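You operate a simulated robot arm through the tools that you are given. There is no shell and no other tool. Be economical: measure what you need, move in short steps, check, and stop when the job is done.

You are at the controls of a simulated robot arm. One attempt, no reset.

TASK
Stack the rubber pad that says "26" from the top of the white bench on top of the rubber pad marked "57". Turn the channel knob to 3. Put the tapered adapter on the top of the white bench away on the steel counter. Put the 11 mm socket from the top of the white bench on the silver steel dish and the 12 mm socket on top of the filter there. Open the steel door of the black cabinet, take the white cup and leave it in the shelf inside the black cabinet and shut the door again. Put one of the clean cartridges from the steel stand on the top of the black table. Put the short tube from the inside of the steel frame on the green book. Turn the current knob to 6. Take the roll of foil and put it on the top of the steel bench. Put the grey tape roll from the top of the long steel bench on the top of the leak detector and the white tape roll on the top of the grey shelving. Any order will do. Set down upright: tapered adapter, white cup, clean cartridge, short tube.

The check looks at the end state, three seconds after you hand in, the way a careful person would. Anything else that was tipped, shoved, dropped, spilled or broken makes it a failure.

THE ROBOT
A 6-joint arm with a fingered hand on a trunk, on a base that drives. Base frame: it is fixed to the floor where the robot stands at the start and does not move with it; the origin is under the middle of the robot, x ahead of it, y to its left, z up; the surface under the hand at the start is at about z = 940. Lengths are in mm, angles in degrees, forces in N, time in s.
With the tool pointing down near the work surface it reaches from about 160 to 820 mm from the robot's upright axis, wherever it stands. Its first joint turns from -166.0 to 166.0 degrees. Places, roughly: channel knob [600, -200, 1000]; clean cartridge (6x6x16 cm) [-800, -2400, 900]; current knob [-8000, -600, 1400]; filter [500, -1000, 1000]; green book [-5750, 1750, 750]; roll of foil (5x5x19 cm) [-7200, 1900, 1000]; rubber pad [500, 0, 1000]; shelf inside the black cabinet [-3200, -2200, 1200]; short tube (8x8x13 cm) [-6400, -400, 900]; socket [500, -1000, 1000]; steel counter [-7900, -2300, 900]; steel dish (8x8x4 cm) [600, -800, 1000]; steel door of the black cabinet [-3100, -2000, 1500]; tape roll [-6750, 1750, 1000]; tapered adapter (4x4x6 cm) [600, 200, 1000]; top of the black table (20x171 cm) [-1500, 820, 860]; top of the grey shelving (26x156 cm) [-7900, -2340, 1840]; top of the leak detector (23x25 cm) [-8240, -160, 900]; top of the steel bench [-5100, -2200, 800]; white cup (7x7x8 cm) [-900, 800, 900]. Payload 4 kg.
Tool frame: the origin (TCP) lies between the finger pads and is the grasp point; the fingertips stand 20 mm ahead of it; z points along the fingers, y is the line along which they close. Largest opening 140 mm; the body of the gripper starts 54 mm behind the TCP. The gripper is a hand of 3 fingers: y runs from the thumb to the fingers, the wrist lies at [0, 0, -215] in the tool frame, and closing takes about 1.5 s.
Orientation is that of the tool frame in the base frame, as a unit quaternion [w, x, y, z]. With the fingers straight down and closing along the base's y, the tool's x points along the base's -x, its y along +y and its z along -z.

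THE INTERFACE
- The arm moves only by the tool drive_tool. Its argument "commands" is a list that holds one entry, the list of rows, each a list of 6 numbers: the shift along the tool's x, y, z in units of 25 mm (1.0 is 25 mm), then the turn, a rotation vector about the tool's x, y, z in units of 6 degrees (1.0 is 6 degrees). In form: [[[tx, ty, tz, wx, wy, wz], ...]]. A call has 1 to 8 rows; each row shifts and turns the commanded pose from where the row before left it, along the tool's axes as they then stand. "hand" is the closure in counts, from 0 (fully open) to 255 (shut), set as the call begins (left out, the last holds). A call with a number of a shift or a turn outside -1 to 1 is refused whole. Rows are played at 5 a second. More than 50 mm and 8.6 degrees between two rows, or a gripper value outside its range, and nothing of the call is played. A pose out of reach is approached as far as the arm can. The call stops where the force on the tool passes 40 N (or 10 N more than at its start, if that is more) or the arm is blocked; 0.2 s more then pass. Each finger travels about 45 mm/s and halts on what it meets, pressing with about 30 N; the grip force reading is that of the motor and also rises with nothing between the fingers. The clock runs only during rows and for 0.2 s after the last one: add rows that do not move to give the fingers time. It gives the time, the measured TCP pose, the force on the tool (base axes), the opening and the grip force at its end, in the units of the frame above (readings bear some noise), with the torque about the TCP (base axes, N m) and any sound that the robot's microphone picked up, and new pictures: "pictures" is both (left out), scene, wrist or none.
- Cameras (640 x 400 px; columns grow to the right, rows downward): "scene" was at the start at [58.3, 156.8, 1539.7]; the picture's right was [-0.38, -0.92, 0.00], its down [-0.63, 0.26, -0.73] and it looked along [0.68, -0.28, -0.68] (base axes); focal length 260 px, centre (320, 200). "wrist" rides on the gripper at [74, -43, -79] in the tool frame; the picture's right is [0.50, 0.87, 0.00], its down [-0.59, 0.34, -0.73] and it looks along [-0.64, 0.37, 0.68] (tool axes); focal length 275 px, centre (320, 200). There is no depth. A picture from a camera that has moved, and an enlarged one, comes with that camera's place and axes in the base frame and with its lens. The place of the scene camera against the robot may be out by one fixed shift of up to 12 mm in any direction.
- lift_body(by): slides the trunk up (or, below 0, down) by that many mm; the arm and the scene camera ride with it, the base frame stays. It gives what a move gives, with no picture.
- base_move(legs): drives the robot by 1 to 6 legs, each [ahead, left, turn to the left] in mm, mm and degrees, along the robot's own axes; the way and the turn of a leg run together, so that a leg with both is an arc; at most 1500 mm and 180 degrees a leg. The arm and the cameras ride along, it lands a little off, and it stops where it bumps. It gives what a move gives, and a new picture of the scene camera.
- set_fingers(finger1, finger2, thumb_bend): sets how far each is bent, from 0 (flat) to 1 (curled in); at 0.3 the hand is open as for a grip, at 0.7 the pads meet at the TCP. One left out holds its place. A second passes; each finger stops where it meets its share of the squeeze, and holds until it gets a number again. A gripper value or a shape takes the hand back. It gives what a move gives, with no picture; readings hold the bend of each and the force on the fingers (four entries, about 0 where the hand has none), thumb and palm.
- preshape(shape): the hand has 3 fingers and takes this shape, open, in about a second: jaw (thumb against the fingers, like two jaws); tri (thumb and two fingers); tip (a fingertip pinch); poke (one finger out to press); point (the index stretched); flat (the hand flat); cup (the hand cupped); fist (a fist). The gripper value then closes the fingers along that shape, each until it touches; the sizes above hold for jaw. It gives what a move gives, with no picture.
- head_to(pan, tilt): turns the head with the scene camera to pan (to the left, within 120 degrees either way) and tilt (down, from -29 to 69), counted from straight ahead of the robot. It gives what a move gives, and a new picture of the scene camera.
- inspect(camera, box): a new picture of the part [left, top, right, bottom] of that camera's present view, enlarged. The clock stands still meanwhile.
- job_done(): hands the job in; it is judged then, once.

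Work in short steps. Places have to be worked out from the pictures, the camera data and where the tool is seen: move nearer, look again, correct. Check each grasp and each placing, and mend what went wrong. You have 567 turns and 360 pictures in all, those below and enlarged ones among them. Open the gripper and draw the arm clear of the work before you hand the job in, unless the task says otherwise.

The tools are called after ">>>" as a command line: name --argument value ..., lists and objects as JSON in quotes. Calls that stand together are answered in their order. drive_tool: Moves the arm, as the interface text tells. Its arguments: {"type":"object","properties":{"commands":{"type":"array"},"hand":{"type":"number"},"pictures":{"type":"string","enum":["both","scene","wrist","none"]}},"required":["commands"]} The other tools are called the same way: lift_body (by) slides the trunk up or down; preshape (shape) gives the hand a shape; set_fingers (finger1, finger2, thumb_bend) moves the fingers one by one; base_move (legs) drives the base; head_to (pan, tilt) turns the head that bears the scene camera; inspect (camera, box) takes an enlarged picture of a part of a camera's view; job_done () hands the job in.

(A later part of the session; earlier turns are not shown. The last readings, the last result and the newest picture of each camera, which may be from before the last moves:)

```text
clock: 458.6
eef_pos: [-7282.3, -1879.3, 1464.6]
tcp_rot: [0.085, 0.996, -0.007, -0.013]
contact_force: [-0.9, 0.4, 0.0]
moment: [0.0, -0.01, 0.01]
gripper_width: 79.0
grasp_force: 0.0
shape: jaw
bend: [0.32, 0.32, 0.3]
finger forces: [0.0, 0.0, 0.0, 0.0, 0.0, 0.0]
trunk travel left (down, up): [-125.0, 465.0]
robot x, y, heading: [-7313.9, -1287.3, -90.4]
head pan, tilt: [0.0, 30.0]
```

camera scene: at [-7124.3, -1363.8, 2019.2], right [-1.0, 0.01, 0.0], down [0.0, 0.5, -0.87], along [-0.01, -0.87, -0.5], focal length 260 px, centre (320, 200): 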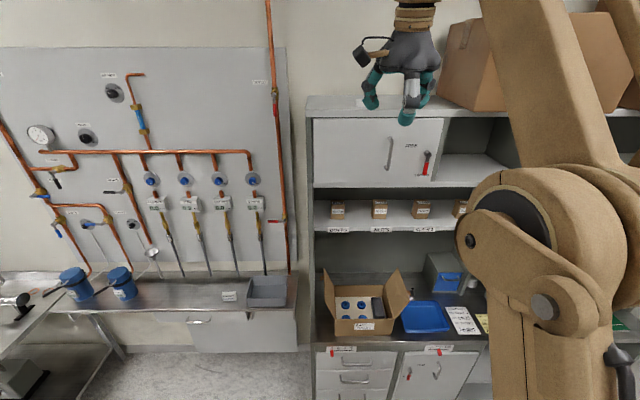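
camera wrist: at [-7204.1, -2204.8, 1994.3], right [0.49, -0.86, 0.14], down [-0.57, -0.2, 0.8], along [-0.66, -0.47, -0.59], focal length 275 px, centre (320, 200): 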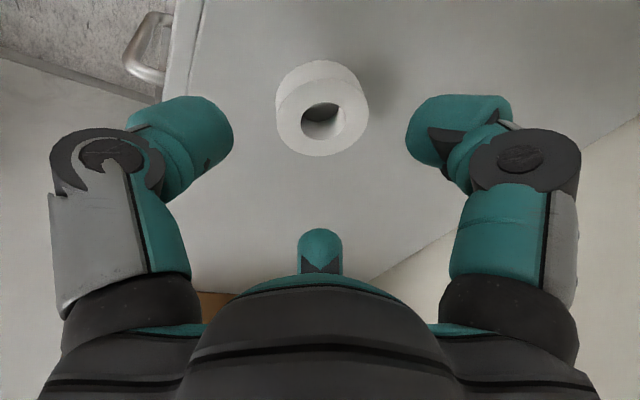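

>>> drive_tool --commands '[[[0, -0.8, 0.8, 0.83, 0, 0], [0, -0.8, 0.8, 0.83, 0, 0], [0, -1, 1, 0, 0, 0], [0, -1, 1, 0, 0, 0], [0, -1, 1, 0, 0, 0], [0, -1, 1, 0, 0, 0], [0, -1, 1, 0, 0, 0], [0, -1, 1, 0, 0, 0]]]' --pictures "none"

>>> base_move --legs '[[0, -80, 0], [0, 0, 180]]'

```text
clock: 460.4
eef_pos: [-7282.0, -1694.7, 1274.0]
tcp_rot: [-0.002, 1.0, -0.009, -0.011]
contact_force: [1.3, 1.6, -0.8]
moment: [-0.01, -0.02, 0.0]
gripper_width: 79.5
grasp_force: 0.1
shape: jaw
bend: [0.31, 0.31, 0.3]
finger forces: [0.1, 0.1, 0.1, 0.0, 0.1, 0.1]
trunk travel left (down, up): [-125.0, 465.0]
robot x, y, heading: [-7312.2, -1290.6, -90.5]
head pan, tilt: [0.0, 30.0]
```

```text
clock: 468.6
eef_pos: [-7388.3, -881.0, 1272.4]
tcp_rot: [0.012, 0.055, 0.998, -0.003]
contact_force: [0.7, -0.6, -0.4]
moment: [0.0, 0.0, -0.02]
gripper_width: 79.5
grasp_force: 0.1
shape: jaw
bend: [0.31, 0.31, 0.3]
finger forces: [0.1, 0.0, 0.1, 0.0, 0.0, 0.0]
trunk travel left (down, up): [-125.0, 465.0]
robot x, y, heading: [-7393.5, -1288.4, 83.7]
head pan, tilt: [0.0, 30.0]
camera scene: at [-7573.5, -1200.2, 1559.2], right [0.99, -0.1, 0.0], down [-0.05, -0.5, -0.87], along [0.09, 0.86, -0.5], focal length 260 px, centre (320, 200)
```

scene: 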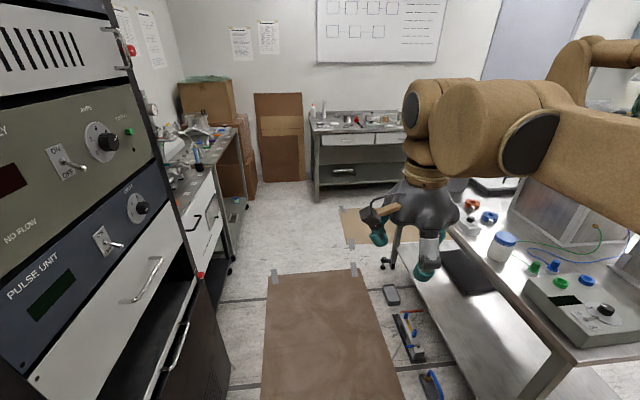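

>>> base_move --legs '[[0, 0, 6.3], [1400, 0, 0], [700, 0, 0], [0, -290, 0]]'

>>> head_to --pan 0 --tilt 35

```text
clock: 481.2
eef_pos: [-7117.1, 1198.7, 1273.3]
tcp_rot: [0.012, 0.009, 1.0, -0.003]
contact_force: [0.2, 0.1, 0.0]
moment: [0.03, -0.03, -0.02]
gripper_width: 79.5
grasp_force: 0.0
shape: jaw
bend: [0.31, 0.31, 0.3]
finger forces: [0.1, 0.0, 0.0, 0.0, 0.0, 0.0]
trunk travel left (down, up): [-125.0, 465.0]
robot x, y, heading: [-7084.2, 794.8, 89.8]
head pan, tilt: [0.0, 30.0]
camera scene: at [-7270.9, 863.8, 1559.3], right [1.0, -0.01, 0.0], down [-0.01, -0.5, -0.87], along [0.01, 0.87, -0.5], focal length 260 px, centre (320, 200)
```

scene: 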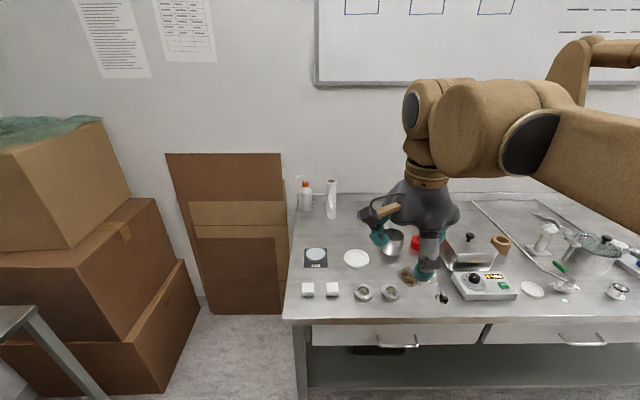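

```text
clock: 481.8
eef_pos: [-7118.6, 1198.9, 1273.6]
tcp_rot: [0.013, 0.009, 1.0, -0.001]
contact_force: [-0.1, -0.2, 0.5]
moment: [0.0, 0.01, 0.0]
gripper_width: 79.1
grasp_force: 0.0
shape: jaw
bend: [0.31, 0.31, 0.3]
finger forces: [0.1, 0.1, 0.0, 0.0, 0.0, 0.0]
trunk travel left (down, up): [-125.0, 465.0]
robot x, y, heading: [-7080.1, 791.5, 89.3]
head pan, tilt: [0.0, 35.0]
camera scene: at [-7271.8, 861.4, 1551.5], right [1.0, -0.01, 0.0], down [-0.01, -0.57, -0.82], along [0.01, 0.82, -0.57], focal length 260 px, centre (320, 200)
```

scene: 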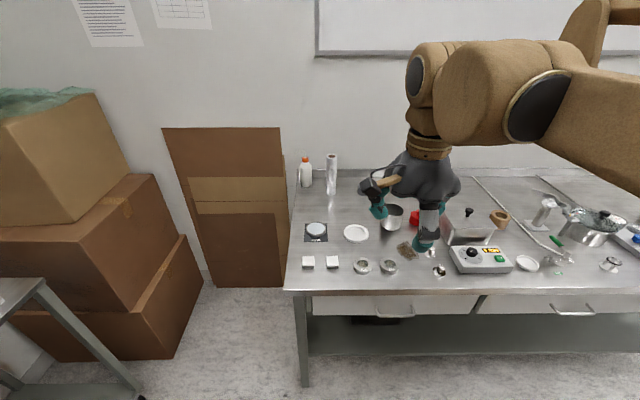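

Bench top is near z 850, so grey tape ≈(-7050,1892) and foil ≈(-7213,1901) are far back. I'll use a forward lean. I move the base up and turn the hand to the original orientation (closing left–right).

>>> base_move --legs '[[215, -20, 0]]'

>>> drive_tool --commands '[[[0, 0, 0, 0, 0, -1], [0, 0, 0, 0, 0, -1], [0, 0, 0, 0, 0, -1], [0, 0, 0, 0, 0, -1], [0, 0, 0, 0, 0, -1], [0, 0, 0, 0, 0, -1], [0, 0, 0, 0, 0, -1], [0, 0, 0, 0, 0, -1]]]' --pictures "none"

>>> drive_tool --commands '[[[0, 0, 0, 0, 0, -1], [0, 0, 0, 0, 0, -1], [0, 0, 0, 0, 0, -1], [0, 0, 0, 0, 0, -1], [0, 0, 0, 0, 0, -1], [0, 0, 0, 0, 0, -1], [0, 0, 0, 0, 0, -1]]]' --pictures "none"

>>> drive_tool --commands '[[[0, 0, 0, 0, -1, 0], [0, 0, 0, 0, -1, 0], [0, 0, 0, 0, -1, 0], [0, 0, 0, 0, -1, 0], [0, 0, 0, 0, 0, 0]]]' --pictures "both"

```text
clock: 483.5
eef_pos: [-7094.3, 1424.9, 1273.1]
tcp_rot: [0.012, 0.009, 1.0, -0.002]
contact_force: [-0.7, 0.4, -0.6]
moment: [0.01, -0.01, 0.0]
gripper_width: 79.6
grasp_force: 0.0
shape: jaw
bend: [0.31, 0.31, 0.3]
finger forces: [0.0, 0.1, 0.0, 0.0, 0.0, 0.0]
trunk travel left (down, up): [-125.0, 465.0]
robot x, y, heading: [-7062.9, 1017.1, 89.7]
head pan, tilt: [0.0, 35.0]
camera scene: at [-7249.4, 1088.0, 1551.4], right [1.0, -0.01, 0.0], down [-0.01, -0.57, -0.82], along [0.01, 0.82, -0.57], focal length 260 px, centre (320, 200)
```

scene: 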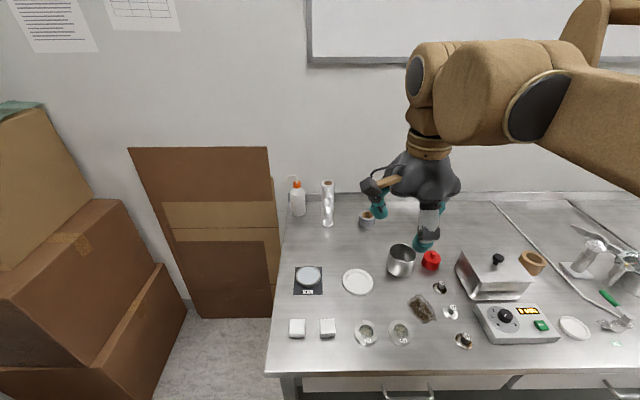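

```text
clock: 485.3
eef_pos: [-7093.1, 1424.7, 1273.8]
tcp_rot: [0.011, -0.398, 0.917, -0.006]
contact_force: [0.3, 0.4, 0.1]
moment: [0.01, 0.02, 0.02]
gripper_width: 79.2
grasp_force: 0.1
shape: jaw
bend: [0.31, 0.31, 0.3]
finger forces: [0.1, 0.1, 0.0, 0.0, 0.0, 0.0]
trunk travel left (down, up): [-125.0, 465.0]
robot x, y, heading: [-7063.4, 1014.3, 89.2]
head pan, tilt: [0.0, 35.0]
```

```text
clock: 486.9
eef_pos: [-7094.4, 1422.6, 1273.4]
tcp_rot: [0.007, -0.701, 0.713, -0.01]
contact_force: [0.5, 0.5, 0.0]
moment: [0.01, -0.02, 0.01]
gripper_width: 79.4
grasp_force: 0.1
shape: jaw
bend: [0.31, 0.31, 0.3]
finger forces: [0.0, 0.0, 0.0, 0.1, 0.0, 0.0]
trunk travel left (down, up): [-125.0, 465.0]
robot x, y, heading: [-7060.4, 1016.4, 89.4]
head pan, tilt: [0.0, 35.0]
```

```text
clock: 488.1
eef_pos: [-7093.9, 1424.0, 1272.7]
tcp_rot: [0.156, -0.688, 0.696, 0.136]
contact_force: [0.4, 0.6, 1.0]
moment: [-0.02, -0.01, 0.02]
gripper_width: 79.7
grasp_force: 0.1
shape: jaw
bend: [0.31, 0.31, 0.3]
finger forces: [0.1, 0.0, 0.0, 0.0, 0.1, 0.0]
trunk travel left (down, up): [-125.0, 465.0]
robot x, y, heading: [-7060.6, 1019.0, 89.5]
head pan, tilt: [0.0, 35.0]
camera scene: at [-7249.5, 1086.9, 1551.4], right [1.0, -0.01, 0.0], down [-0.01, -0.57, -0.82], along [0.01, 0.82, -0.57], focal length 260 px, centre (320, 200)
camera wrist: at [-7054.9, 1323.6, 1316.7], right [-0.87, -0.44, -0.22], down [-0.36, 0.25, 0.9], along [-0.34, 0.86, -0.37], focal length 275 px, centre (320, 200)
```

scene: 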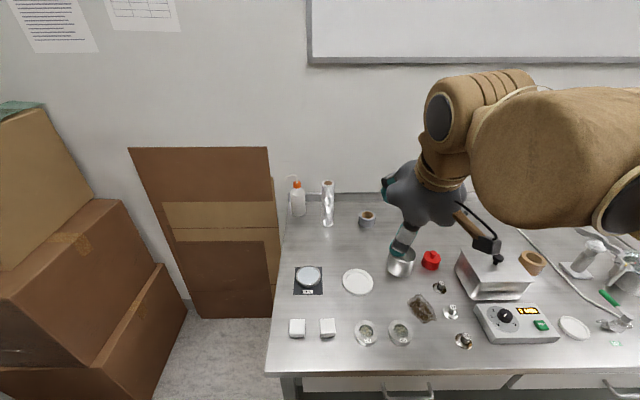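
wrist: 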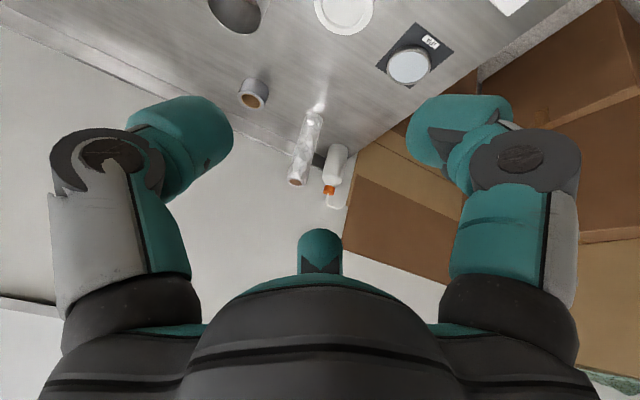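

I can see both targets. Grey tape (-7052,1892). I approach along a slanted path to ~120 mm short of it.

>>> drive_tool --commands '[[[-0.645, -0.057, 0.98, 0, 0, 0], [-0.645, -0.057, 0.98, 0, 0, 0], [-0.645, -0.057, 0.98, 0, 0, 0], [-0.645, -0.057, 0.98, 0, 0, 0], [-0.645, -0.057, 0.98, 0, 0, 0], [-0.645, -0.057, 0.98, 0, 0, 0], [-0.645, -0.057, 0.98, 0, 0, 0], [-0.645, -0.057, 0.98, 0, 0, 0]]]' --hand 90 --pictures "none"

>>> drive_tool --commands '[[[-0.645, -0.057, 0.98, 0, 0, 0], [-0.645, -0.057, 0.98, 0, 0, 0], [-0.645, -0.057, 0.98, 0, 0, 0], [-0.645, -0.057, 0.98, 0, 0, 0], [-0.645, -0.057, 0.98, 0, 0, 0], [-0.645, -0.057, 0.98, 0, 0, 0], [-0.645, -0.057, 0.98, 0, 0, 0]]]' --pictures "both"

```text
clock: 489.9
eef_pos: [-7076.6, 1625.0, 1148.3]
tcp_rot: [0.156, -0.687, 0.697, 0.137]
contact_force: [0.0, -0.2, -0.6]
moment: [0.0, -0.03, 0.0]
gripper_width: 89.7
grasp_force: 0.0
shape: jaw
bend: [0.29, 0.29, 0.27]
finger forces: [0.1, 0.0, 0.1, 0.0, 0.0, 0.1]
trunk travel left (down, up): [-125.0, 465.0]
robot x, y, heading: [-7061.7, 1016.2, 89.5]
head pan, tilt: [0.0, 35.0]
```

```text
clock: 491.5
eef_pos: [-7061.9, 1795.2, 1033.1]
tcp_rot: [0.155, -0.687, 0.697, 0.137]
contact_force: [0.4, -0.1, 0.8]
moment: [-0.04, 0.05, -0.02]
gripper_width: 90.0
grasp_force: 0.0
shape: jaw
bend: [0.29, 0.29, 0.27]
finger forces: [0.0, 0.0, 0.0, 0.0, 0.0, 0.0]
trunk travel left (down, up): [-125.0, 465.0]
robot x, y, heading: [-7062.9, 1016.5, 89.5]
head pan, tilt: [0.0, 35.0]
camera scene: at [-7249.4, 1088.0, 1551.4], right [1.0, -0.01, 0.0], down [-0.01, -0.57, -0.82], along [0.01, 0.82, -0.57], focal length 260 px, centre (320, 200)
camera wrist: at [-7021.4, 1694.4, 1076.7], right [-0.87, -0.44, -0.22], down [-0.36, 0.25, 0.9], along [-0.34, 0.86, -0.37], focal length 275 px, centre (320, 200)
```

scene: 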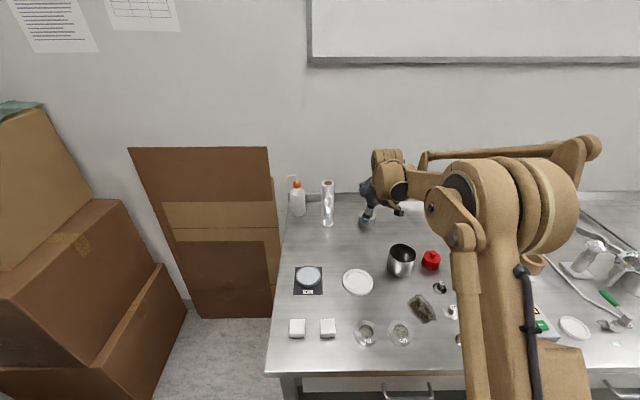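
wrist: 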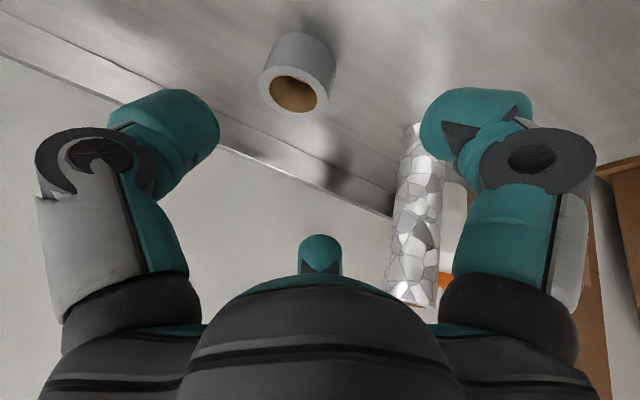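

Tape centre refined to (-7052,1906), top ≈888. I go down 5 of 7 steps and check.

>>> drive_tool --commands '[[[-0.254, -0.026, 0.994, 0, 0, 0], [-0.254, -0.026, 0.994, 0, 0, 0], [-0.254, -0.026, 0.994, 0, 0, 0], [-0.254, -0.026, 0.994, 0, 0, 0], [-0.254, -0.026, 0.994, 0, 0, 0], [0, 0, 0, 0, 0, 0]]]' --pictures "wrist"

```text
clock: 492.9
eef_pos: [-7055.3, 1871.5, 931.6]
tcp_rot: [0.156, -0.687, 0.696, 0.136]
contact_force: [0.0, 0.0, 0.2]
moment: [0.0, 0.03, -0.02]
gripper_width: 90.0
grasp_force: 0.1
shape: jaw
bend: [0.29, 0.29, 0.27]
finger forces: [0.1, 0.0, 0.0, 0.1, 0.1, 0.1]
trunk travel left (down, up): [-125.0, 465.0]
robot x, y, heading: [-7062.4, 1016.3, 89.4]
head pan, tilt: [0.0, 35.0]
camera wrist: at [-7014.2, 1770.6, 975.6], right [-0.87, -0.44, -0.22], down [-0.36, 0.25, 0.9], along [-0.34, 0.86, -0.37], focal length 275 px, centre (320, 200)
```

wrist: 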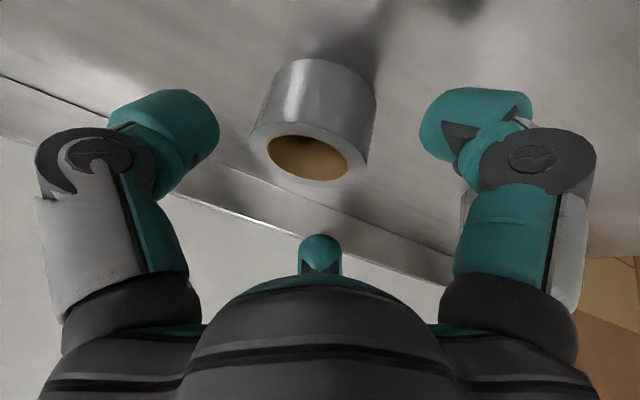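

>>> drive_tool --commands '[[[-0.42, -0.02, 0.95, 0, 0, 0], [-0.42, -0.02, 0.95, 0, 0, 0], [0, 0, 0, 0, 0, 0]]]' --pictures "none"

>>> drive_tool --commands '[[[0, 0, 0, 0, 0, 0], [0, 0, 0, 0, 0, 0], [0, 0, 0, 0, 0, 0], [0, 0, 0, 0, 0, 0], [0, 0, 0, 0, 0, 0]]]' --hand 255 --pictures "wrist"

```text
clock: 493.7
eef_pos: [-7049.7, 1909.1, 898.5]
tcp_rot: [0.156, -0.686, 0.697, 0.137]
contact_force: [-1.3, -2.3, 10.5]
moment: [-0.4, 0.24, -0.02]
gripper_width: 88.7
grasp_force: 0.0
shape: jaw
bend: [0.29, 0.29, 0.27]
finger forces: [9.7, 0.1, 0.1, 0.0, 0.1, 0.1]
trunk travel left (down, up): [-125.0, 465.0]
robot x, y, heading: [-7062.2, 1015.4, 89.2]
head pan, tilt: [0.0, 35.0]
```

```text
clock: 494.9
eef_pos: [-7049.6, 1910.3, 898.3]
tcp_rot: [0.155, -0.687, 0.697, 0.136]
contact_force: [0.0, -0.8, 4.2]
moment: [-0.2, 0.02, 0.05]
gripper_width: 57.8
grasp_force: 30.0
shape: jaw
bend: [0.31, 0.41, 0.39]
finger forces: [25.2, 26.4, 0.0, 0.0, 25.3, 0.0]
trunk travel left (down, up): [-125.0, 465.0]
robot x, y, heading: [-7063.8, 1014.9, 89.6]
head pan, tilt: [0.0, 35.0]
camera wrist: at [-7009.8, 1808.2, 941.7], right [-0.87, -0.44, -0.22], down [-0.36, 0.25, 0.9], along [-0.34, 0.86, -0.37], focal length 275 px, centre (320, 200)
```

wrist: 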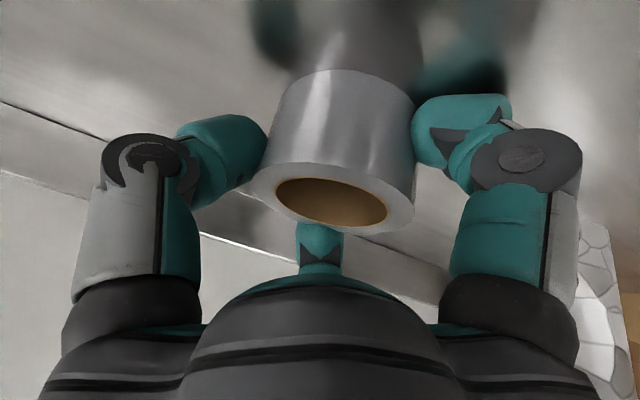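

Gripped. I lift and retract.

>>> drive_tool --commands '[[[-0.404, 0, -0.915, 0, 0, 0], [-0.404, 0, -0.915, 0, 0, 0], [-0.404, 0, -0.915, 0, 0, 0], [-0.404, 0, -0.915, 0, 0, 0], [0.4, 0, -0.95, 0, 0, 0], [0.4, 0, -0.95, 0, 0, 0], [0.4, 0, -0.95, 0, 0, 0], [0.4, 0, -0.95, 0, 0, 0]]]' --pictures "wrist"

>>> drive_tool --commands '[[[0.7, 0, -0.7, 0, 0, 0], [0.7, 0, -0.7, 0, 0, 0], [0.7, 0, -0.7, 0, 0, 0], [0.7, 0, -0.7, 0, 0, 0], [0.9, 0, -0.4, 0, 0, 0], [0.9, 0, -0.4, 0, 0, 0], [0.9, 0, -0.4, 0, 0, 0], [0.9, 0, -0.4, 0, 0, 0]]]' --pictures "none"

>>> drive_tool --commands '[[[0.9, 0, -0.4, 0, 0, 0], [0.9, 0, -0.4, 0, 0, 0], [0.9, 0, -0.4, 0, 0, 0], [0.9, 0, -0.4, 0, 0, 0], [0.9, 0, -0.4, 0, 0, 0], [0.9, 0, -0.4, 0, 0, 0]]]' --pictures "none"

```text
clock: 496.7
eef_pos: [-7056.9, 1834.6, 1069.1]
tcp_rot: [0.155, -0.687, 0.697, 0.137]
contact_force: [0.1, -0.9, -1.6]
moment: [0.04, 0.03, 0.0]
gripper_width: 57.5
grasp_force: 29.6
shape: jaw
bend: [0.31, 0.41, 0.39]
finger forces: [23.8, 25.9, 0.1, 0.1, 24.5, 0.1]
trunk travel left (down, up): [-125.0, 465.0]
robot x, y, heading: [-7061.3, 1018.4, 89.5]
head pan, tilt: [0.0, 35.0]
camera wrist: at [-7018.1, 1733.6, 1113.3], right [-0.87, -0.44, -0.22], down [-0.36, 0.25, 0.9], along [-0.34, 0.86, -0.37], focal length 275 px, centre (320, 200)
```

wrist: 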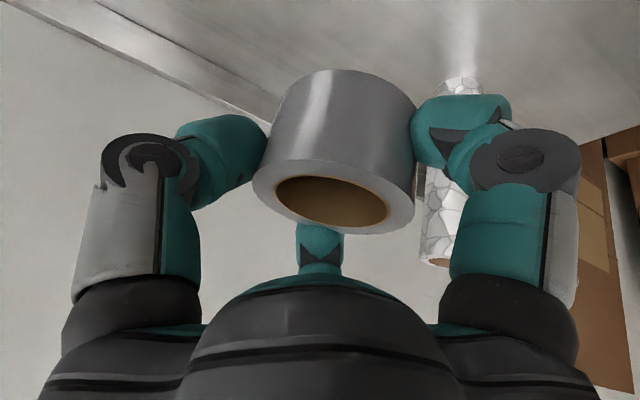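

```text
clock: 498.5
eef_pos: [-7060.3, 1641.5, 1105.8]
tcp_rot: [0.155, -0.688, 0.696, 0.136]
contact_force: [0.1, -0.3, -1.1]
moment: [0.0, -0.02, -0.02]
gripper_width: 58.0
grasp_force: 30.1
shape: jaw
bend: [0.31, 0.41, 0.39]
finger forces: [23.7, 25.8, 0.1, 0.1, 24.3, 0.1]
trunk travel left (down, up): [-125.0, 465.0]
robot x, y, heading: [-7063.3, 1016.7, 89.4]
head pan, tilt: [0.0, 35.0]
```

```text
clock: 499.9
eef_pos: [-7063.7, 1496.9, 1104.8]
tcp_rot: [0.155, -0.688, 0.696, 0.136]
contact_force: [-0.9, 0.1, -1.4]
moment: [0.0, 0.01, 0.0]
gripper_width: 57.7
grasp_force: 30.3
shape: jaw
bend: [0.31, 0.41, 0.39]
finger forces: [23.7, 25.7, 0.0, 0.1, 24.3, 0.0]
trunk travel left (down, up): [-125.0, 465.0]
robot x, y, heading: [-7061.1, 1016.5, 89.3]
head pan, tilt: [0.0, 35.0]
```

>>> drive_tool --commands '[[[0.7, 0, -0.8, 0, 0, 0], [0.7, 0, -0.8, 0, 0, 0], [0.7, 0, -0.8, 0, 0, 0], [0.7, 0, -0.8, 0, 0, 0], [0.7, 0, -0.8, 0, 0, 0]]]' --pictures "none"

>>> base_move --legs '[[-220, 0, 0], [0, 350, 0], [-950, 0, 0]]'

>>> head_to --pan 60 --tilt 35

```text
clock: 501.1
eef_pos: [-7065.3, 1374.5, 1162.5]
tcp_rot: [0.156, -0.687, 0.697, 0.135]
contact_force: [-0.8, -0.5, -0.5]
moment: [-0.02, 0.01, 0.0]
gripper_width: 57.6
grasp_force: 30.6
shape: jaw
bend: [0.31, 0.41, 0.39]
finger forces: [23.8, 25.7, 0.1, 0.0, 24.2, 0.1]
trunk travel left (down, up): [-125.0, 465.0]
robot x, y, heading: [-7060.4, 1017.4, 89.1]
head pan, tilt: [0.0, 35.0]
```

```text
clock: 509.3
eef_pos: [-7430.0, 199.2, 1162.0]
tcp_rot: [0.156, -0.683, 0.7, 0.136]
contact_force: [-0.6, 0.0, -0.7]
moment: [0.01, -0.02, 0.02]
gripper_width: 57.4
grasp_force: 29.5
shape: jaw
bend: [0.31, 0.41, 0.39]
finger forces: [23.7, 25.8, 0.0, 0.1, 24.2, 0.0]
trunk travel left (down, up): [-125.0, 465.0]
robot x, y, heading: [-7430.6, -158.1, 88.5]
head pan, tilt: [0.0, 35.0]
camera scene: at [-7616.7, -87.0, 1551.4], right [1.0, -0.02, 0.0], down [-0.01, -0.57, -0.82], along [0.02, 0.82, -0.57], focal length 260 px, centre (320, 200)
```

scene: 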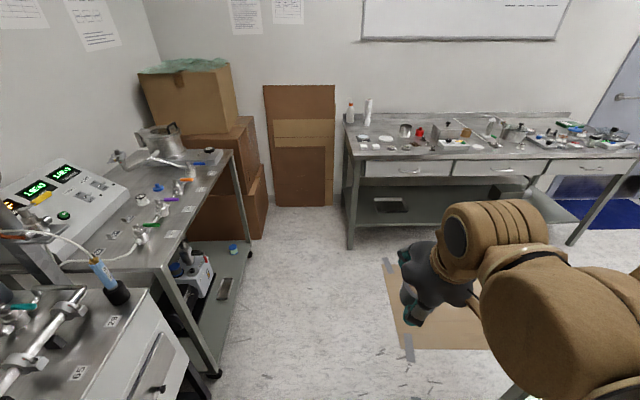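

```text
clock: 510.6
eef_pos: [-7429.6, 200.0, 1162.5]
tcp_rot: [0.156, -0.683, 0.701, 0.135]
contact_force: [0.7, 0.5, -1.2]
moment: [0.01, -0.02, -0.02]
gripper_width: 57.6
grasp_force: 29.9
shape: jaw
bend: [0.31, 0.41, 0.39]
finger forces: [23.8, 25.7, 0.0, 0.1, 24.2, 0.0]
trunk travel left (down, up): [-125.0, 465.0]
robot x, y, heading: [-7430.2, -157.8, 88.7]
head pan, tilt: [60.0, 35.0]
camera scene: at [-7693.9, -129.0, 1551.4], right [0.52, 0.85, 0.0], down [0.49, -0.3, -0.82], along [-0.7, 0.43, -0.57], focal length 260 px, centre (320, 200)
```

scene: 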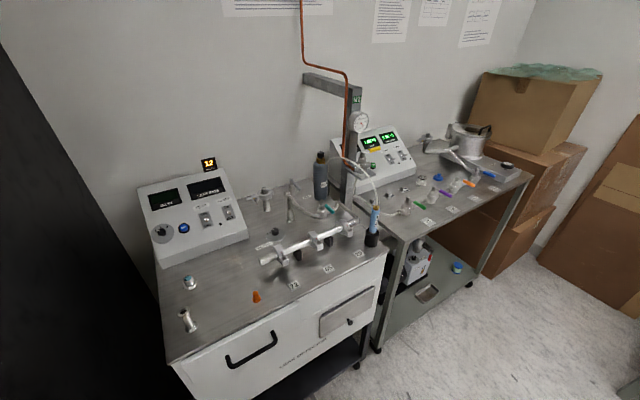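

>>> inspect --camera "scene" --box '[130, 150, 390, 370]'

```text
1.82 times, centred on (260, 260) of scene
camera zoom: at [-7693.9, -129.0, 1551.4], right [0.52, 0.85, 0.0], down [0.49, -0.3, -0.82], along [-0.7, 0.43, -0.57], focal length 473 px, centre (429, 91)
```

zoom: 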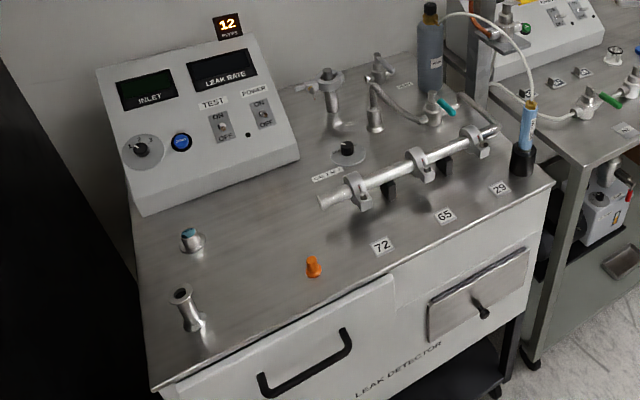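

The free patch is around (-8265,-120). I turn to face it.

>>> base_move --legs '[[0, 0, 91.3], [60, -30, 0]]'

>>> head_to --pan 0 --tilt 35

```text
clock: 515.5
eef_pos: [-7849.0, -137.2, 1162.2]
tcp_rot: [-0.013, 0.978, -0.001, -0.206]
contact_force: [0.5, 0.0, -1.2]
moment: [-0.02, -0.04, 0.04]
gripper_width: 57.4
grasp_force: 29.9
shape: jaw
bend: [0.32, 0.41, 0.4]
finger forces: [23.6, 25.7, 0.0, 0.0, 24.2, 0.0]
trunk travel left (down, up): [-125.0, 465.0]
robot x, y, heading: [-7490.2, -127.8, -179.9]
head pan, tilt: [60.0, 35.0]
camera scene: at [-7514.3, -395.9, 1551.5], right [-0.87, 0.5, 0.0], down [0.29, 0.5, -0.82], along [-0.41, -0.71, -0.57], focal length 260 px, centre (320, 200)
```

scene: 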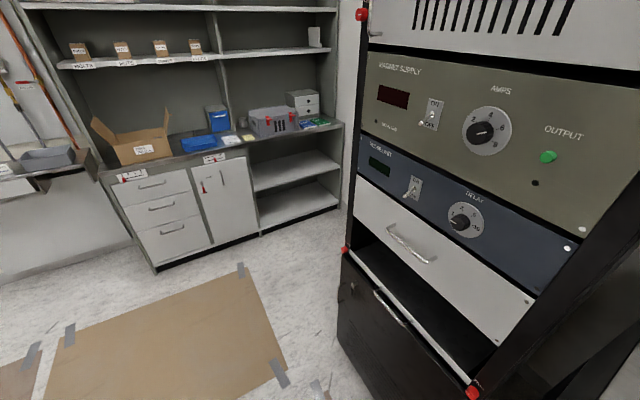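

```text
clock: 516.8
eef_pos: [-7848.2, -137.7, 1163.2]
tcp_rot: [-0.013, 0.979, -0.001, -0.206]
contact_force: [0.6, -0.2, -0.6]
moment: [0.01, 0.0, 0.04]
gripper_width: 57.4
grasp_force: 29.7
shape: jaw
bend: [0.32, 0.41, 0.4]
finger forces: [23.6, 25.7, 0.0, 0.1, 24.2, 0.1]
trunk travel left (down, up): [-125.0, 465.0]
robot x, y, heading: [-7491.1, -132.5, -179.9]
head pan, tilt: [0.0, 35.0]
camera scene: at [-7557.0, -320.4, 1551.4], right [0.0, 1.0, 0.0], down [0.57, 0.0, -0.82], along [-0.82, 0.0, -0.57], focal length 260 px, centre (320, 200)
```

scene: 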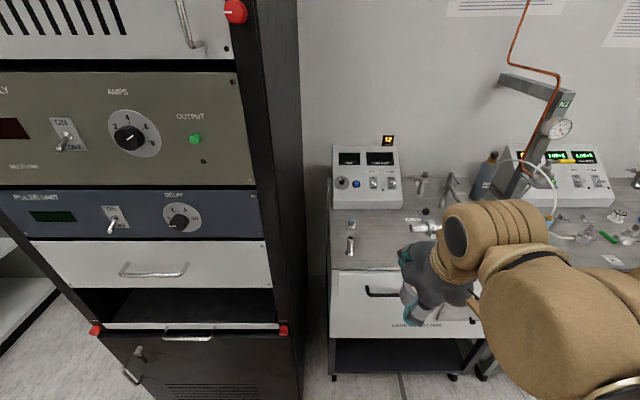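

Nothing in the way. I carry the tape over the patch to ~60 mm above.

>>> drive_tool --commands '[[[-0.976, -0.059, 0.947, 0, 0, 0], [-0.976, -0.059, 0.947, 0, 0, 0], [-0.976, -0.059, 0.947, 0, 0, 0], [-0.976, -0.059, 0.947, 0, 0, 0], [-0.976, -0.059, 0.947, 0, 0, 0], [-0.976, -0.059, 0.947, 0, 0, 0], [-0.976, -0.059, 0.947, 0, 0, 0]]]' --pictures "none"

>>> drive_tool --commands '[[[-0.976, -0.059, 0.947, 0, 0, 0], [-0.976, -0.059, 0.947, 0, 0, 0], [-0.976, -0.059, 0.947, 0, 0, 0], [-0.976, -0.059, 0.947, 0, 0, 0], [-0.976, -0.059, 0.947, 0, 0, 0], [-0.976, -0.059, 0.947, 0, 0, 0]]]' --pictures "both"

```text
clock: 518.4
eef_pos: [-8073.7, -124.7, 1078.1]
tcp_rot: [-0.012, 0.978, 0.0, -0.206]
contact_force: [0.1, 0.5, -0.9]
moment: [-0.04, 0.01, -0.03]
gripper_width: 57.2
grasp_force: 30.1
shape: jaw
bend: [0.32, 0.41, 0.4]
finger forces: [23.7, 25.6, 0.0, 0.0, 24.1, 0.0]
trunk travel left (down, up): [-125.0, 465.0]
robot x, y, heading: [-7490.5, -132.2, -179.8]
head pan, tilt: [0.0, 35.0]
```

```text
clock: 519.8
eef_pos: [-8265.0, -111.8, 1011.1]
tcp_rot: [-0.013, 0.978, -0.002, -0.206]
contact_force: [0.3, -0.3, -1.1]
moment: [-0.03, -0.01, 0.01]
gripper_width: 57.2
grasp_force: 30.2
shape: jaw
bend: [0.32, 0.41, 0.4]
finger forces: [23.7, 25.6, 0.0, 0.0, 24.1, 0.1]
trunk travel left (down, up): [-125.0, 465.0]
robot x, y, heading: [-7488.0, -127.0, -180.0]
head pan, tilt: [0.0, 35.0]
camera scene: at [-7558.5, -320.2, 1551.3], right [0.0, 1.0, 0.0], down [0.57, 0.0, -0.82], along [-0.82, 0.0, -0.57], focal length 260 px, centre (320, 200)
camera wrist: at [-8165.6, -69.7, 1054.4], right [0.45, -0.86, -0.22], down [-0.24, -0.36, 0.9], along [-0.86, -0.35, -0.37], focal length 275 px, centre (320, 200)
```

scene: 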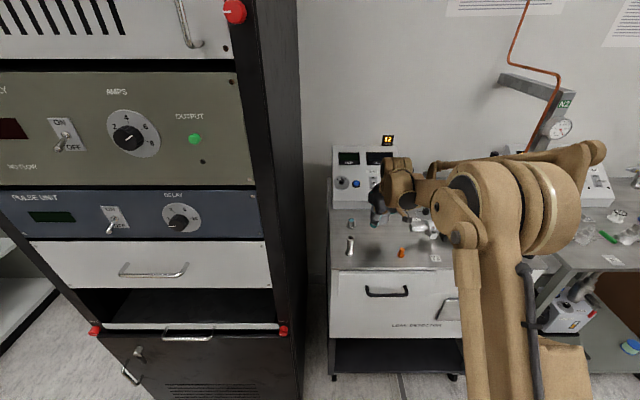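
wrist: 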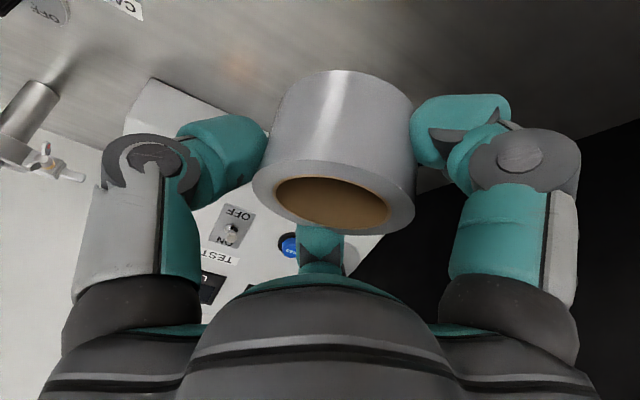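

>>> drive_tool --commands '[[[0.403, 0.02, 0.917, 0, 0, 0], [0.28, 0, 0.64, 0, 0, 0], [0.06, 0, 0.14, 0, 0, 0], [0.06, 0, 0.14, 0, 0, 0], [0.06, 0, 0.14, 0, 0, 0], [0.06, 0, 0.14, 0, 0, 0], [0.06, 0, 0.14, 0, 0, 0]]]' --pictures "none"

```text
clock: 521.4
eef_pos: [-8262.0, -110.7, 948.0]
tcp_rot: [-0.012, 0.978, -0.001, -0.206]
contact_force: [-0.3, -1.2, -0.9]
moment: [-0.01, 0.0, 0.02]
gripper_width: 57.2
grasp_force: 29.6
shape: jaw
bend: [0.32, 0.41, 0.4]
finger forces: [23.8, 25.6, 0.1, 0.1, 24.1, 0.0]
trunk travel left (down, up): [-125.0, 465.0]
robot x, y, heading: [-7490.8, -128.3, -180.0]
head pan, tilt: [0.0, 35.0]
```

>>> drive_tool --commands '[[[0.04, 0, 0.1, 0, 0, 0], [0.04, 0, 0.1, 0, 0, 0], [0.04, 0, 0.1, 0, 0, 0], [0.04, 0, 0.1, 0, 0, 0], [0.04, 0, 0.1, 0, 0, 0], [0.04, 0, 0.1, 0, 0, 0], [0.04, 0, 0.1, 0, 0, 0], [0.04, 0, 0.1, 0, 0, 0]]]' --pictures "wrist"

```text
clock: 522.7
eef_pos: [-8263.2, -110.9, 935.6]
tcp_rot: [-0.011, 0.978, -0.001, -0.21]
contact_force: [0.0, 1.3, 27.9]
moment: [-0.22, -0.98, 0.09]
gripper_width: 57.6
grasp_force: 30.2
shape: jaw
bend: [0.31, 0.41, 0.4]
finger forces: [40.5, 29.5, 0.0, 0.0, 30.7, 0.0]
trunk travel left (down, up): [-125.0, 465.0]
robot x, y, heading: [-7489.9, -128.5, -179.9]
head pan, tilt: [0.0, 35.0]
stopped in row 6: the force on the tool passed its limit at 44 N (the readings are from after the stop); the commanded pose is now the measured one
camera wrist: at [-8162.5, -69.8, 979.3], right [0.45, -0.86, -0.22], down [-0.24, -0.36, 0.9], along [-0.86, -0.35, -0.37], focal length 275 px, centre (320, 200)
```

wrist: 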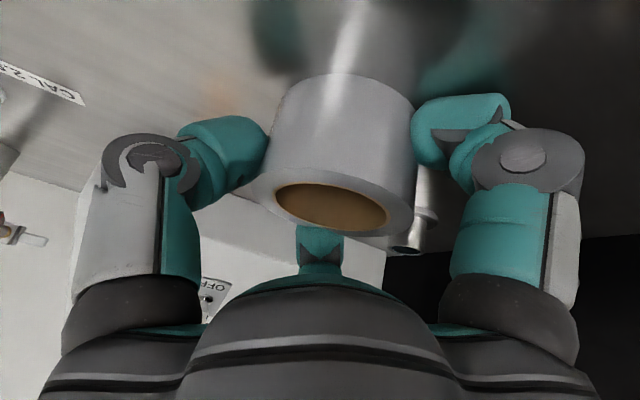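

Contact. I ease off, open just enough, and rise.

>>> drive_tool --commands '[[[-0.03, 0, -0.06, 0, 0, 0], [0, 0, 0, 0, 0, 0]]]' --pictures "none"

>>> drive_tool --commands '[[[0, 0, 0, 0, 0, 0], [0, 0, 0, 0, 0, 0], [0, 0, 0, 0, 0, 0], [-0.1, 0, -0.25, 0, 0, 0], [-0.4, 0, -0.917, 0, 0, 0], [-0.4, 0, -0.917, 0, 0, 0], [-0.4, 0, -0.917, 0, 0, 0]]]' --hand 112 --pictures "both"

```text
clock: 523.3
eef_pos: [-8263.7, -111.9, 937.1]
tcp_rot: [-0.012, 0.978, -0.001, -0.208]
contact_force: [4.7, 3.1, 14.7]
moment: [-0.03, -0.69, 0.13]
gripper_width: 57.7
grasp_force: 30.3
shape: jaw
bend: [0.31, 0.41, 0.4]
finger forces: [33.7, 27.0, 0.0, 0.0, 28.3, 0.0]
trunk travel left (down, up): [-125.0, 465.0]
robot x, y, heading: [-7490.0, -125.0, -179.5]
head pan, tilt: [0.0, 35.0]
```

```text
clock: 524.9
eef_pos: [-8262.3, -112.4, 1013.9]
tcp_rot: [-0.012, 0.978, -0.001, -0.208]
contact_force: [-0.4, -0.7, 0.2]
moment: [0.0, -0.01, 0.01]
gripper_width: 78.2
grasp_force: 0.1
shape: jaw
bend: [0.32, 0.32, 0.31]
finger forces: [0.0, 0.1, 0.1, 0.0, 0.0, 0.1]
trunk travel left (down, up): [-125.0, 465.0]
robot x, y, heading: [-7487.2, -130.2, -180.0]
head pan, tilt: [0.0, 35.0]
camera scene: at [-7557.2, -320.2, 1551.4], right [0.0, 1.0, 0.0], down [0.57, 0.0, -0.82], along [-0.82, 0.0, -0.57], focal length 260 px, centre (320, 200)
camera wrist: at [-8162.3, -71.0, 1058.0], right [0.45, -0.86, -0.22], down [-0.24, -0.36, 0.9], along [-0.86, -0.35, -0.37], focal length 275 px, centre (320, 200)
```

scene: 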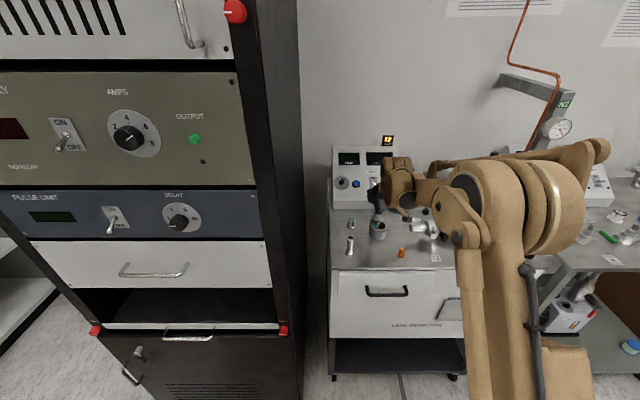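
wrist: 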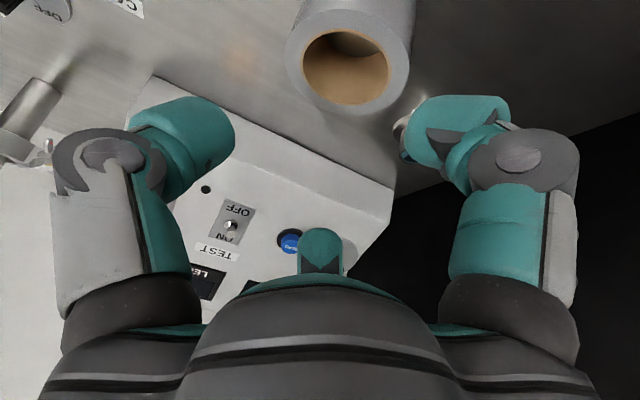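

Grey tape stands on the leak detector. I retract and return to the long bench for the foil.

>>> drive_tool --commands '[[[0.6, 0, -0.9, 0, 0, 0], [0.7, 0, -0.8, 0, 0, 0], [0.915, 0, -0.403, 0, 0, 0], [0.915, 0, -0.403, 0, 0, 0], [0.915, 0, -0.403, 0, 0, 0], [0.915, 0, -0.403, 0, 0, 0], [0.915, 0, -0.403, 0, 0, 0], [0.915, 0, -0.403, 0, 0, 0]]]' --pictures "none"

>>> drive_tool --commands '[[[0.915, 0, -0.6, 0, 0, 0], [0.915, 0, -0.6, 0, 0, 0], [0.915, 0, -0.6, 0, 0, 0], [0.915, 0, -0.6, 0, 0, 0], [0.915, 0, -0.6, 0, 0, 0], [0.915, 0, -0.6, 0, 0, 0], [0.915, 0, -0.6, 0, 0, 0], [0.915, 0, -0.6, 0, 0, 0]]]' --pictures "none"

>>> base_move --legs '[[0, 0, -90], [960, 0, 0], [0, -290, 0], [170, 0, 0]]'

>>> drive_tool --commands '[[[0, 0, 0, 0, 0, 0]]]' --pictures "wrist" --hand 100

```text
clock: 526.7
eef_pos: [-8066.6, -112.8, 1039.6]
tcp_rot: [-0.012, 0.978, -0.001, -0.208]
contact_force: [1.1, -0.5, 0.3]
moment: [0.03, 0.01, 0.01]
gripper_width: 78.0
grasp_force: 0.0
shape: jaw
bend: [0.32, 0.32, 0.31]
finger forces: [0.1, 0.1, 0.0, 0.0, 0.1, 0.1]
trunk travel left (down, up): [-125.0, 465.0]
robot x, y, heading: [-7489.2, -127.7, -179.9]
head pan, tilt: [0.0, 35.0]
```

```text
clock: 528.5
eef_pos: [-7848.3, -116.6, 1077.4]
tcp_rot: [-0.013, 0.978, -0.001, -0.207]
contact_force: [-0.2, 0.4, 0.1]
moment: [0.03, 0.01, -0.01]
gripper_width: 78.1
grasp_force: 0.0
shape: jaw
bend: [0.32, 0.32, 0.31]
finger forces: [0.0, 0.0, 0.0, 0.1, 0.0, 0.0]
trunk travel left (down, up): [-125.0, 465.0]
robot x, y, heading: [-7492.7, -126.0, -180.0]
head pan, tilt: [0.0, 35.0]
```

```text
clock: 540.0
eef_pos: [-7198.3, 1364.9, 1077.4]
tcp_rot: [-0.154, 0.694, -0.69, -0.138]
contact_force: [-0.6, 0.8, -0.1]
moment: [-0.03, -0.01, -0.01]
gripper_width: 78.2
grasp_force: 0.1
shape: jaw
bend: [0.32, 0.32, 0.31]
finger forces: [0.0, 0.1, 0.0, 0.0, 0.0, 0.0]
trunk travel left (down, up): [-125.0, 465.0]
robot x, y, heading: [-7208.7, 1003.7, 90.4]
head pan, tilt: [0.0, 35.0]
camera scene: at [-7396.2, 1071.1, 1551.4], right [1.0, 0.01, 0.0], down [0.01, -0.57, -0.82], along [-0.01, 0.82, -0.57], focal length 260 px, centre (320, 200)
```

scene: 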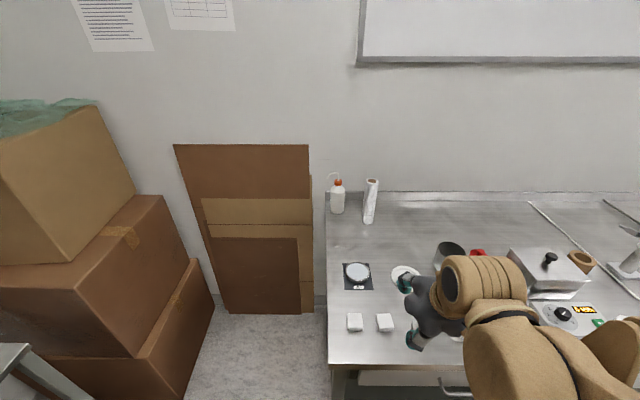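

```text
clock: 540.4
eef_pos: [-7197.2, 1364.5, 1076.5]
tcp_rot: [-0.155, 0.694, -0.69, -0.139]
contact_force: [-0.8, -0.6, -0.1]
moment: [-0.02, 0.01, -0.01]
gripper_width: 84.3
grasp_force: 0.0
shape: jaw
bend: [0.3, 0.3, 0.29]
finger forces: [0.1, 0.0, 0.0, 0.0, 0.0, 0.1]
trunk travel left (down, up): [-125.0, 465.0]
robot x, y, heading: [-7206.3, 1004.6, 90.2]
head pan, tilt: [0.0, 35.0]
camera wrist: at [-7156.2, 1264.6, 1120.5], right [-0.86, -0.46, -0.22], down [-0.36, 0.24, 0.9], along [-0.36, 0.86, -0.37], focal length 275 px, centre (320, 200)
```

wrist: 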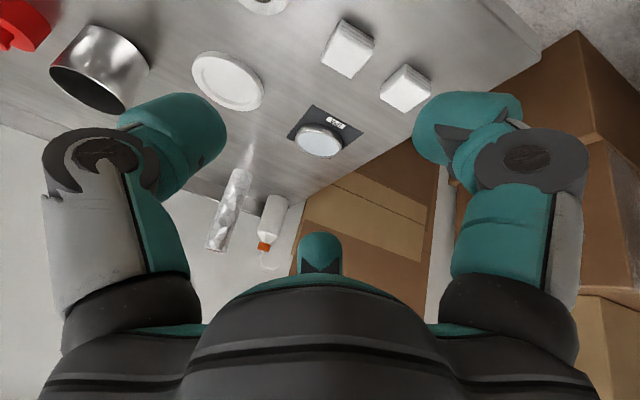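

Foil ≈(-7206,1912). I lean the hand to 36° for reach and approach from the front at mid-height.

>>> drive_tool --commands '[[[0, 0, 0, 0, -1, 0], [0, 0, 0, 0, -1, 0], [-0.892, 0.028, 0.995, 0, 0, 0], [-0.892, 0.028, 0.995, 0, 0, 0], [-0.892, 0.028, 0.995, 0, 0, 0], [-0.892, 0.028, 0.995, 0, 0, 0], [-0.892, 0.028, 0.995, 0, 0, 0], [-0.892, 0.028, 0.995, 0, 0, 0]]]' --hand 130 --pictures "none"

>>> drive_tool --commands '[[[-0.892, 0.028, 0.995, 0, 0, 0], [-0.892, 0.028, 0.995, 0, 0, 0], [-0.892, 0.028, 0.995, 0, 0, 0], [-0.892, 0.028, 0.995, 0, 0, 0], [-0.892, 0.028, 0.995, 0, 0, 0], [0, 0, 0, 0, 0, 0]]]' --pictures "both"

```text
clock: 542.2
eef_pos: [-7200.3, 1561.8, 1034.9]
tcp_rot: [-0.226, 0.676, -0.669, -0.211]
contact_force: [-0.1, 0.2, -0.2]
moment: [0.0, -0.04, 0.0]
gripper_width: 69.1
grasp_force: 0.2
shape: jaw
bend: [0.34, 0.34, 0.33]
finger forces: [0.0, 0.0, 0.0, 0.0, 0.0, 0.1]
trunk travel left (down, up): [-125.0, 465.0]
robot x, y, heading: [-7203.8, 1007.3, 90.2]
head pan, tilt: [0.0, 35.0]
```

```text
clock: 543.6
eef_pos: [-7206.5, 1726.0, 998.8]
tcp_rot: [-0.227, 0.675, -0.67, -0.21]
contact_force: [-0.2, 0.7, 0.3]
moment: [0.05, 0.05, -0.04]
gripper_width: 69.0
grasp_force: 0.0
shape: jaw
bend: [0.34, 0.34, 0.33]
finger forces: [0.0, 0.1, 0.0, 0.1, 0.0, 0.0]
trunk travel left (down, up): [-125.0, 465.0]
robot x, y, heading: [-7208.5, 1005.5, 90.4]
head pan, tilt: [0.0, 35.0]
camera scene: at [-7396.2, 1070.0, 1551.4], right [1.0, 0.01, 0.0], down [0.01, -0.57, -0.82], along [-0.01, 0.82, -0.57], focal length 260 px, centre (320, 200)
camera wrist: at [-7164.4, 1618.3, 1020.3], right [-0.86, -0.41, -0.31], down [-0.36, 0.04, 0.93], along [-0.36, 0.91, -0.18], focal length 275 px, centre (320, 200)
```

scene: 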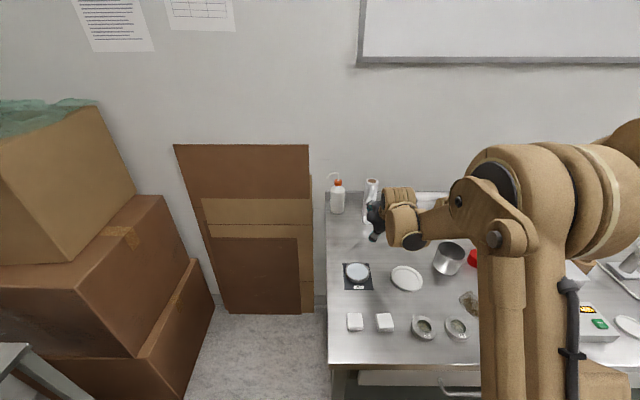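
wrist: 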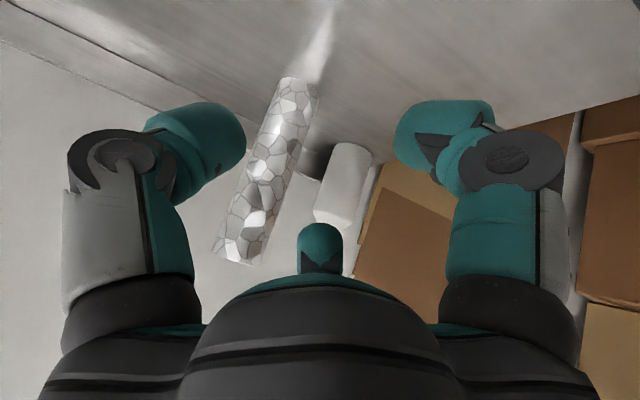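

>>> drive_tool --commands '[[[-0.809, 0.12, 0.588, 0, 0, 0], [-0.809, 0.12, 0.588, 0, 0, 0], [-0.72, 0, 0.7, 0, 0, 0], [-0.72, 0, 0.7, 0, 0, 0], [0, 0, 0, 0, 0, 0]]]' --hand 140 --pictures "wrist"

```text
clock: 544.8
eef_pos: [-7210.6, 1823.3, 990.3]
tcp_rot: [-0.225, 0.676, -0.669, -0.211]
contact_force: [-0.9, 0.6, 0.5]
moment: [-0.01, 0.0, 0.0]
gripper_width: 63.4
grasp_force: 0.1
shape: jaw
bend: [0.36, 0.36, 0.35]
finger forces: [0.0, 0.0, 0.0, 0.0, 0.0, 0.1]
trunk travel left (down, up): [-125.0, 465.0]
robot x, y, heading: [-7206.2, 1005.9, 90.3]
head pan, tilt: [0.0, 35.0]
camera wrist: at [-7167.2, 1716.4, 1012.6], right [-0.86, -0.41, -0.31], down [-0.36, 0.04, 0.93], along [-0.36, 0.91, -0.18], focal length 275 px, centre (320, 200)
```

wrist: 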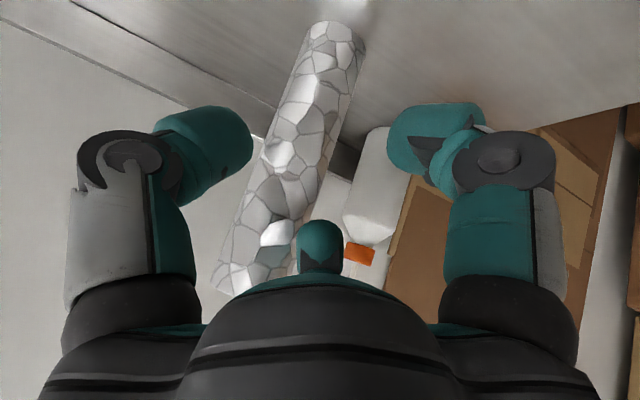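

>>> drive_tool --commands '[[[-0.809, -0.12, 0.588, 0, 0, 0], [-0.809, 0, 0.588, 0, 0, 0], [-0.809, 0, 0.588, 0, 0, 0], [-0.3, 0, 0.22, 0, 0, 0]]]' --pictures "wrist"

```text
clock: 545.8
eef_pos: [-7207.8, 1908.3, 990.1]
tcp_rot: [-0.226, 0.676, -0.669, -0.21]
contact_force: [-0.3, -0.1, -0.3]
moment: [0.02, 0.0, -0.01]
gripper_width: 63.6
grasp_force: 0.0
shape: jaw
bend: [0.36, 0.36, 0.35]
finger forces: [0.0, 0.1, 0.0, 0.1, 0.0, 0.0]
trunk travel left (down, up): [-125.0, 465.0]
robot x, y, heading: [-7207.8, 1006.2, 90.5]
head pan, tilt: [0.0, 35.0]
camera wrist: at [-7165.9, 1802.3, 1012.9], right [-0.86, -0.41, -0.31], down [-0.36, 0.04, 0.93], along [-0.36, 0.91, -0.18], focal length 275 px, centre (320, 200)
```

wrist: 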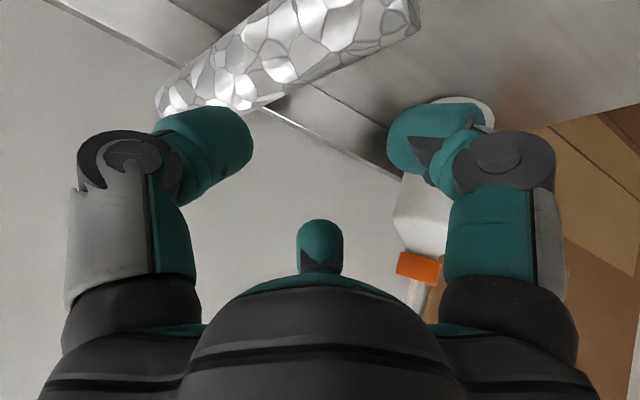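

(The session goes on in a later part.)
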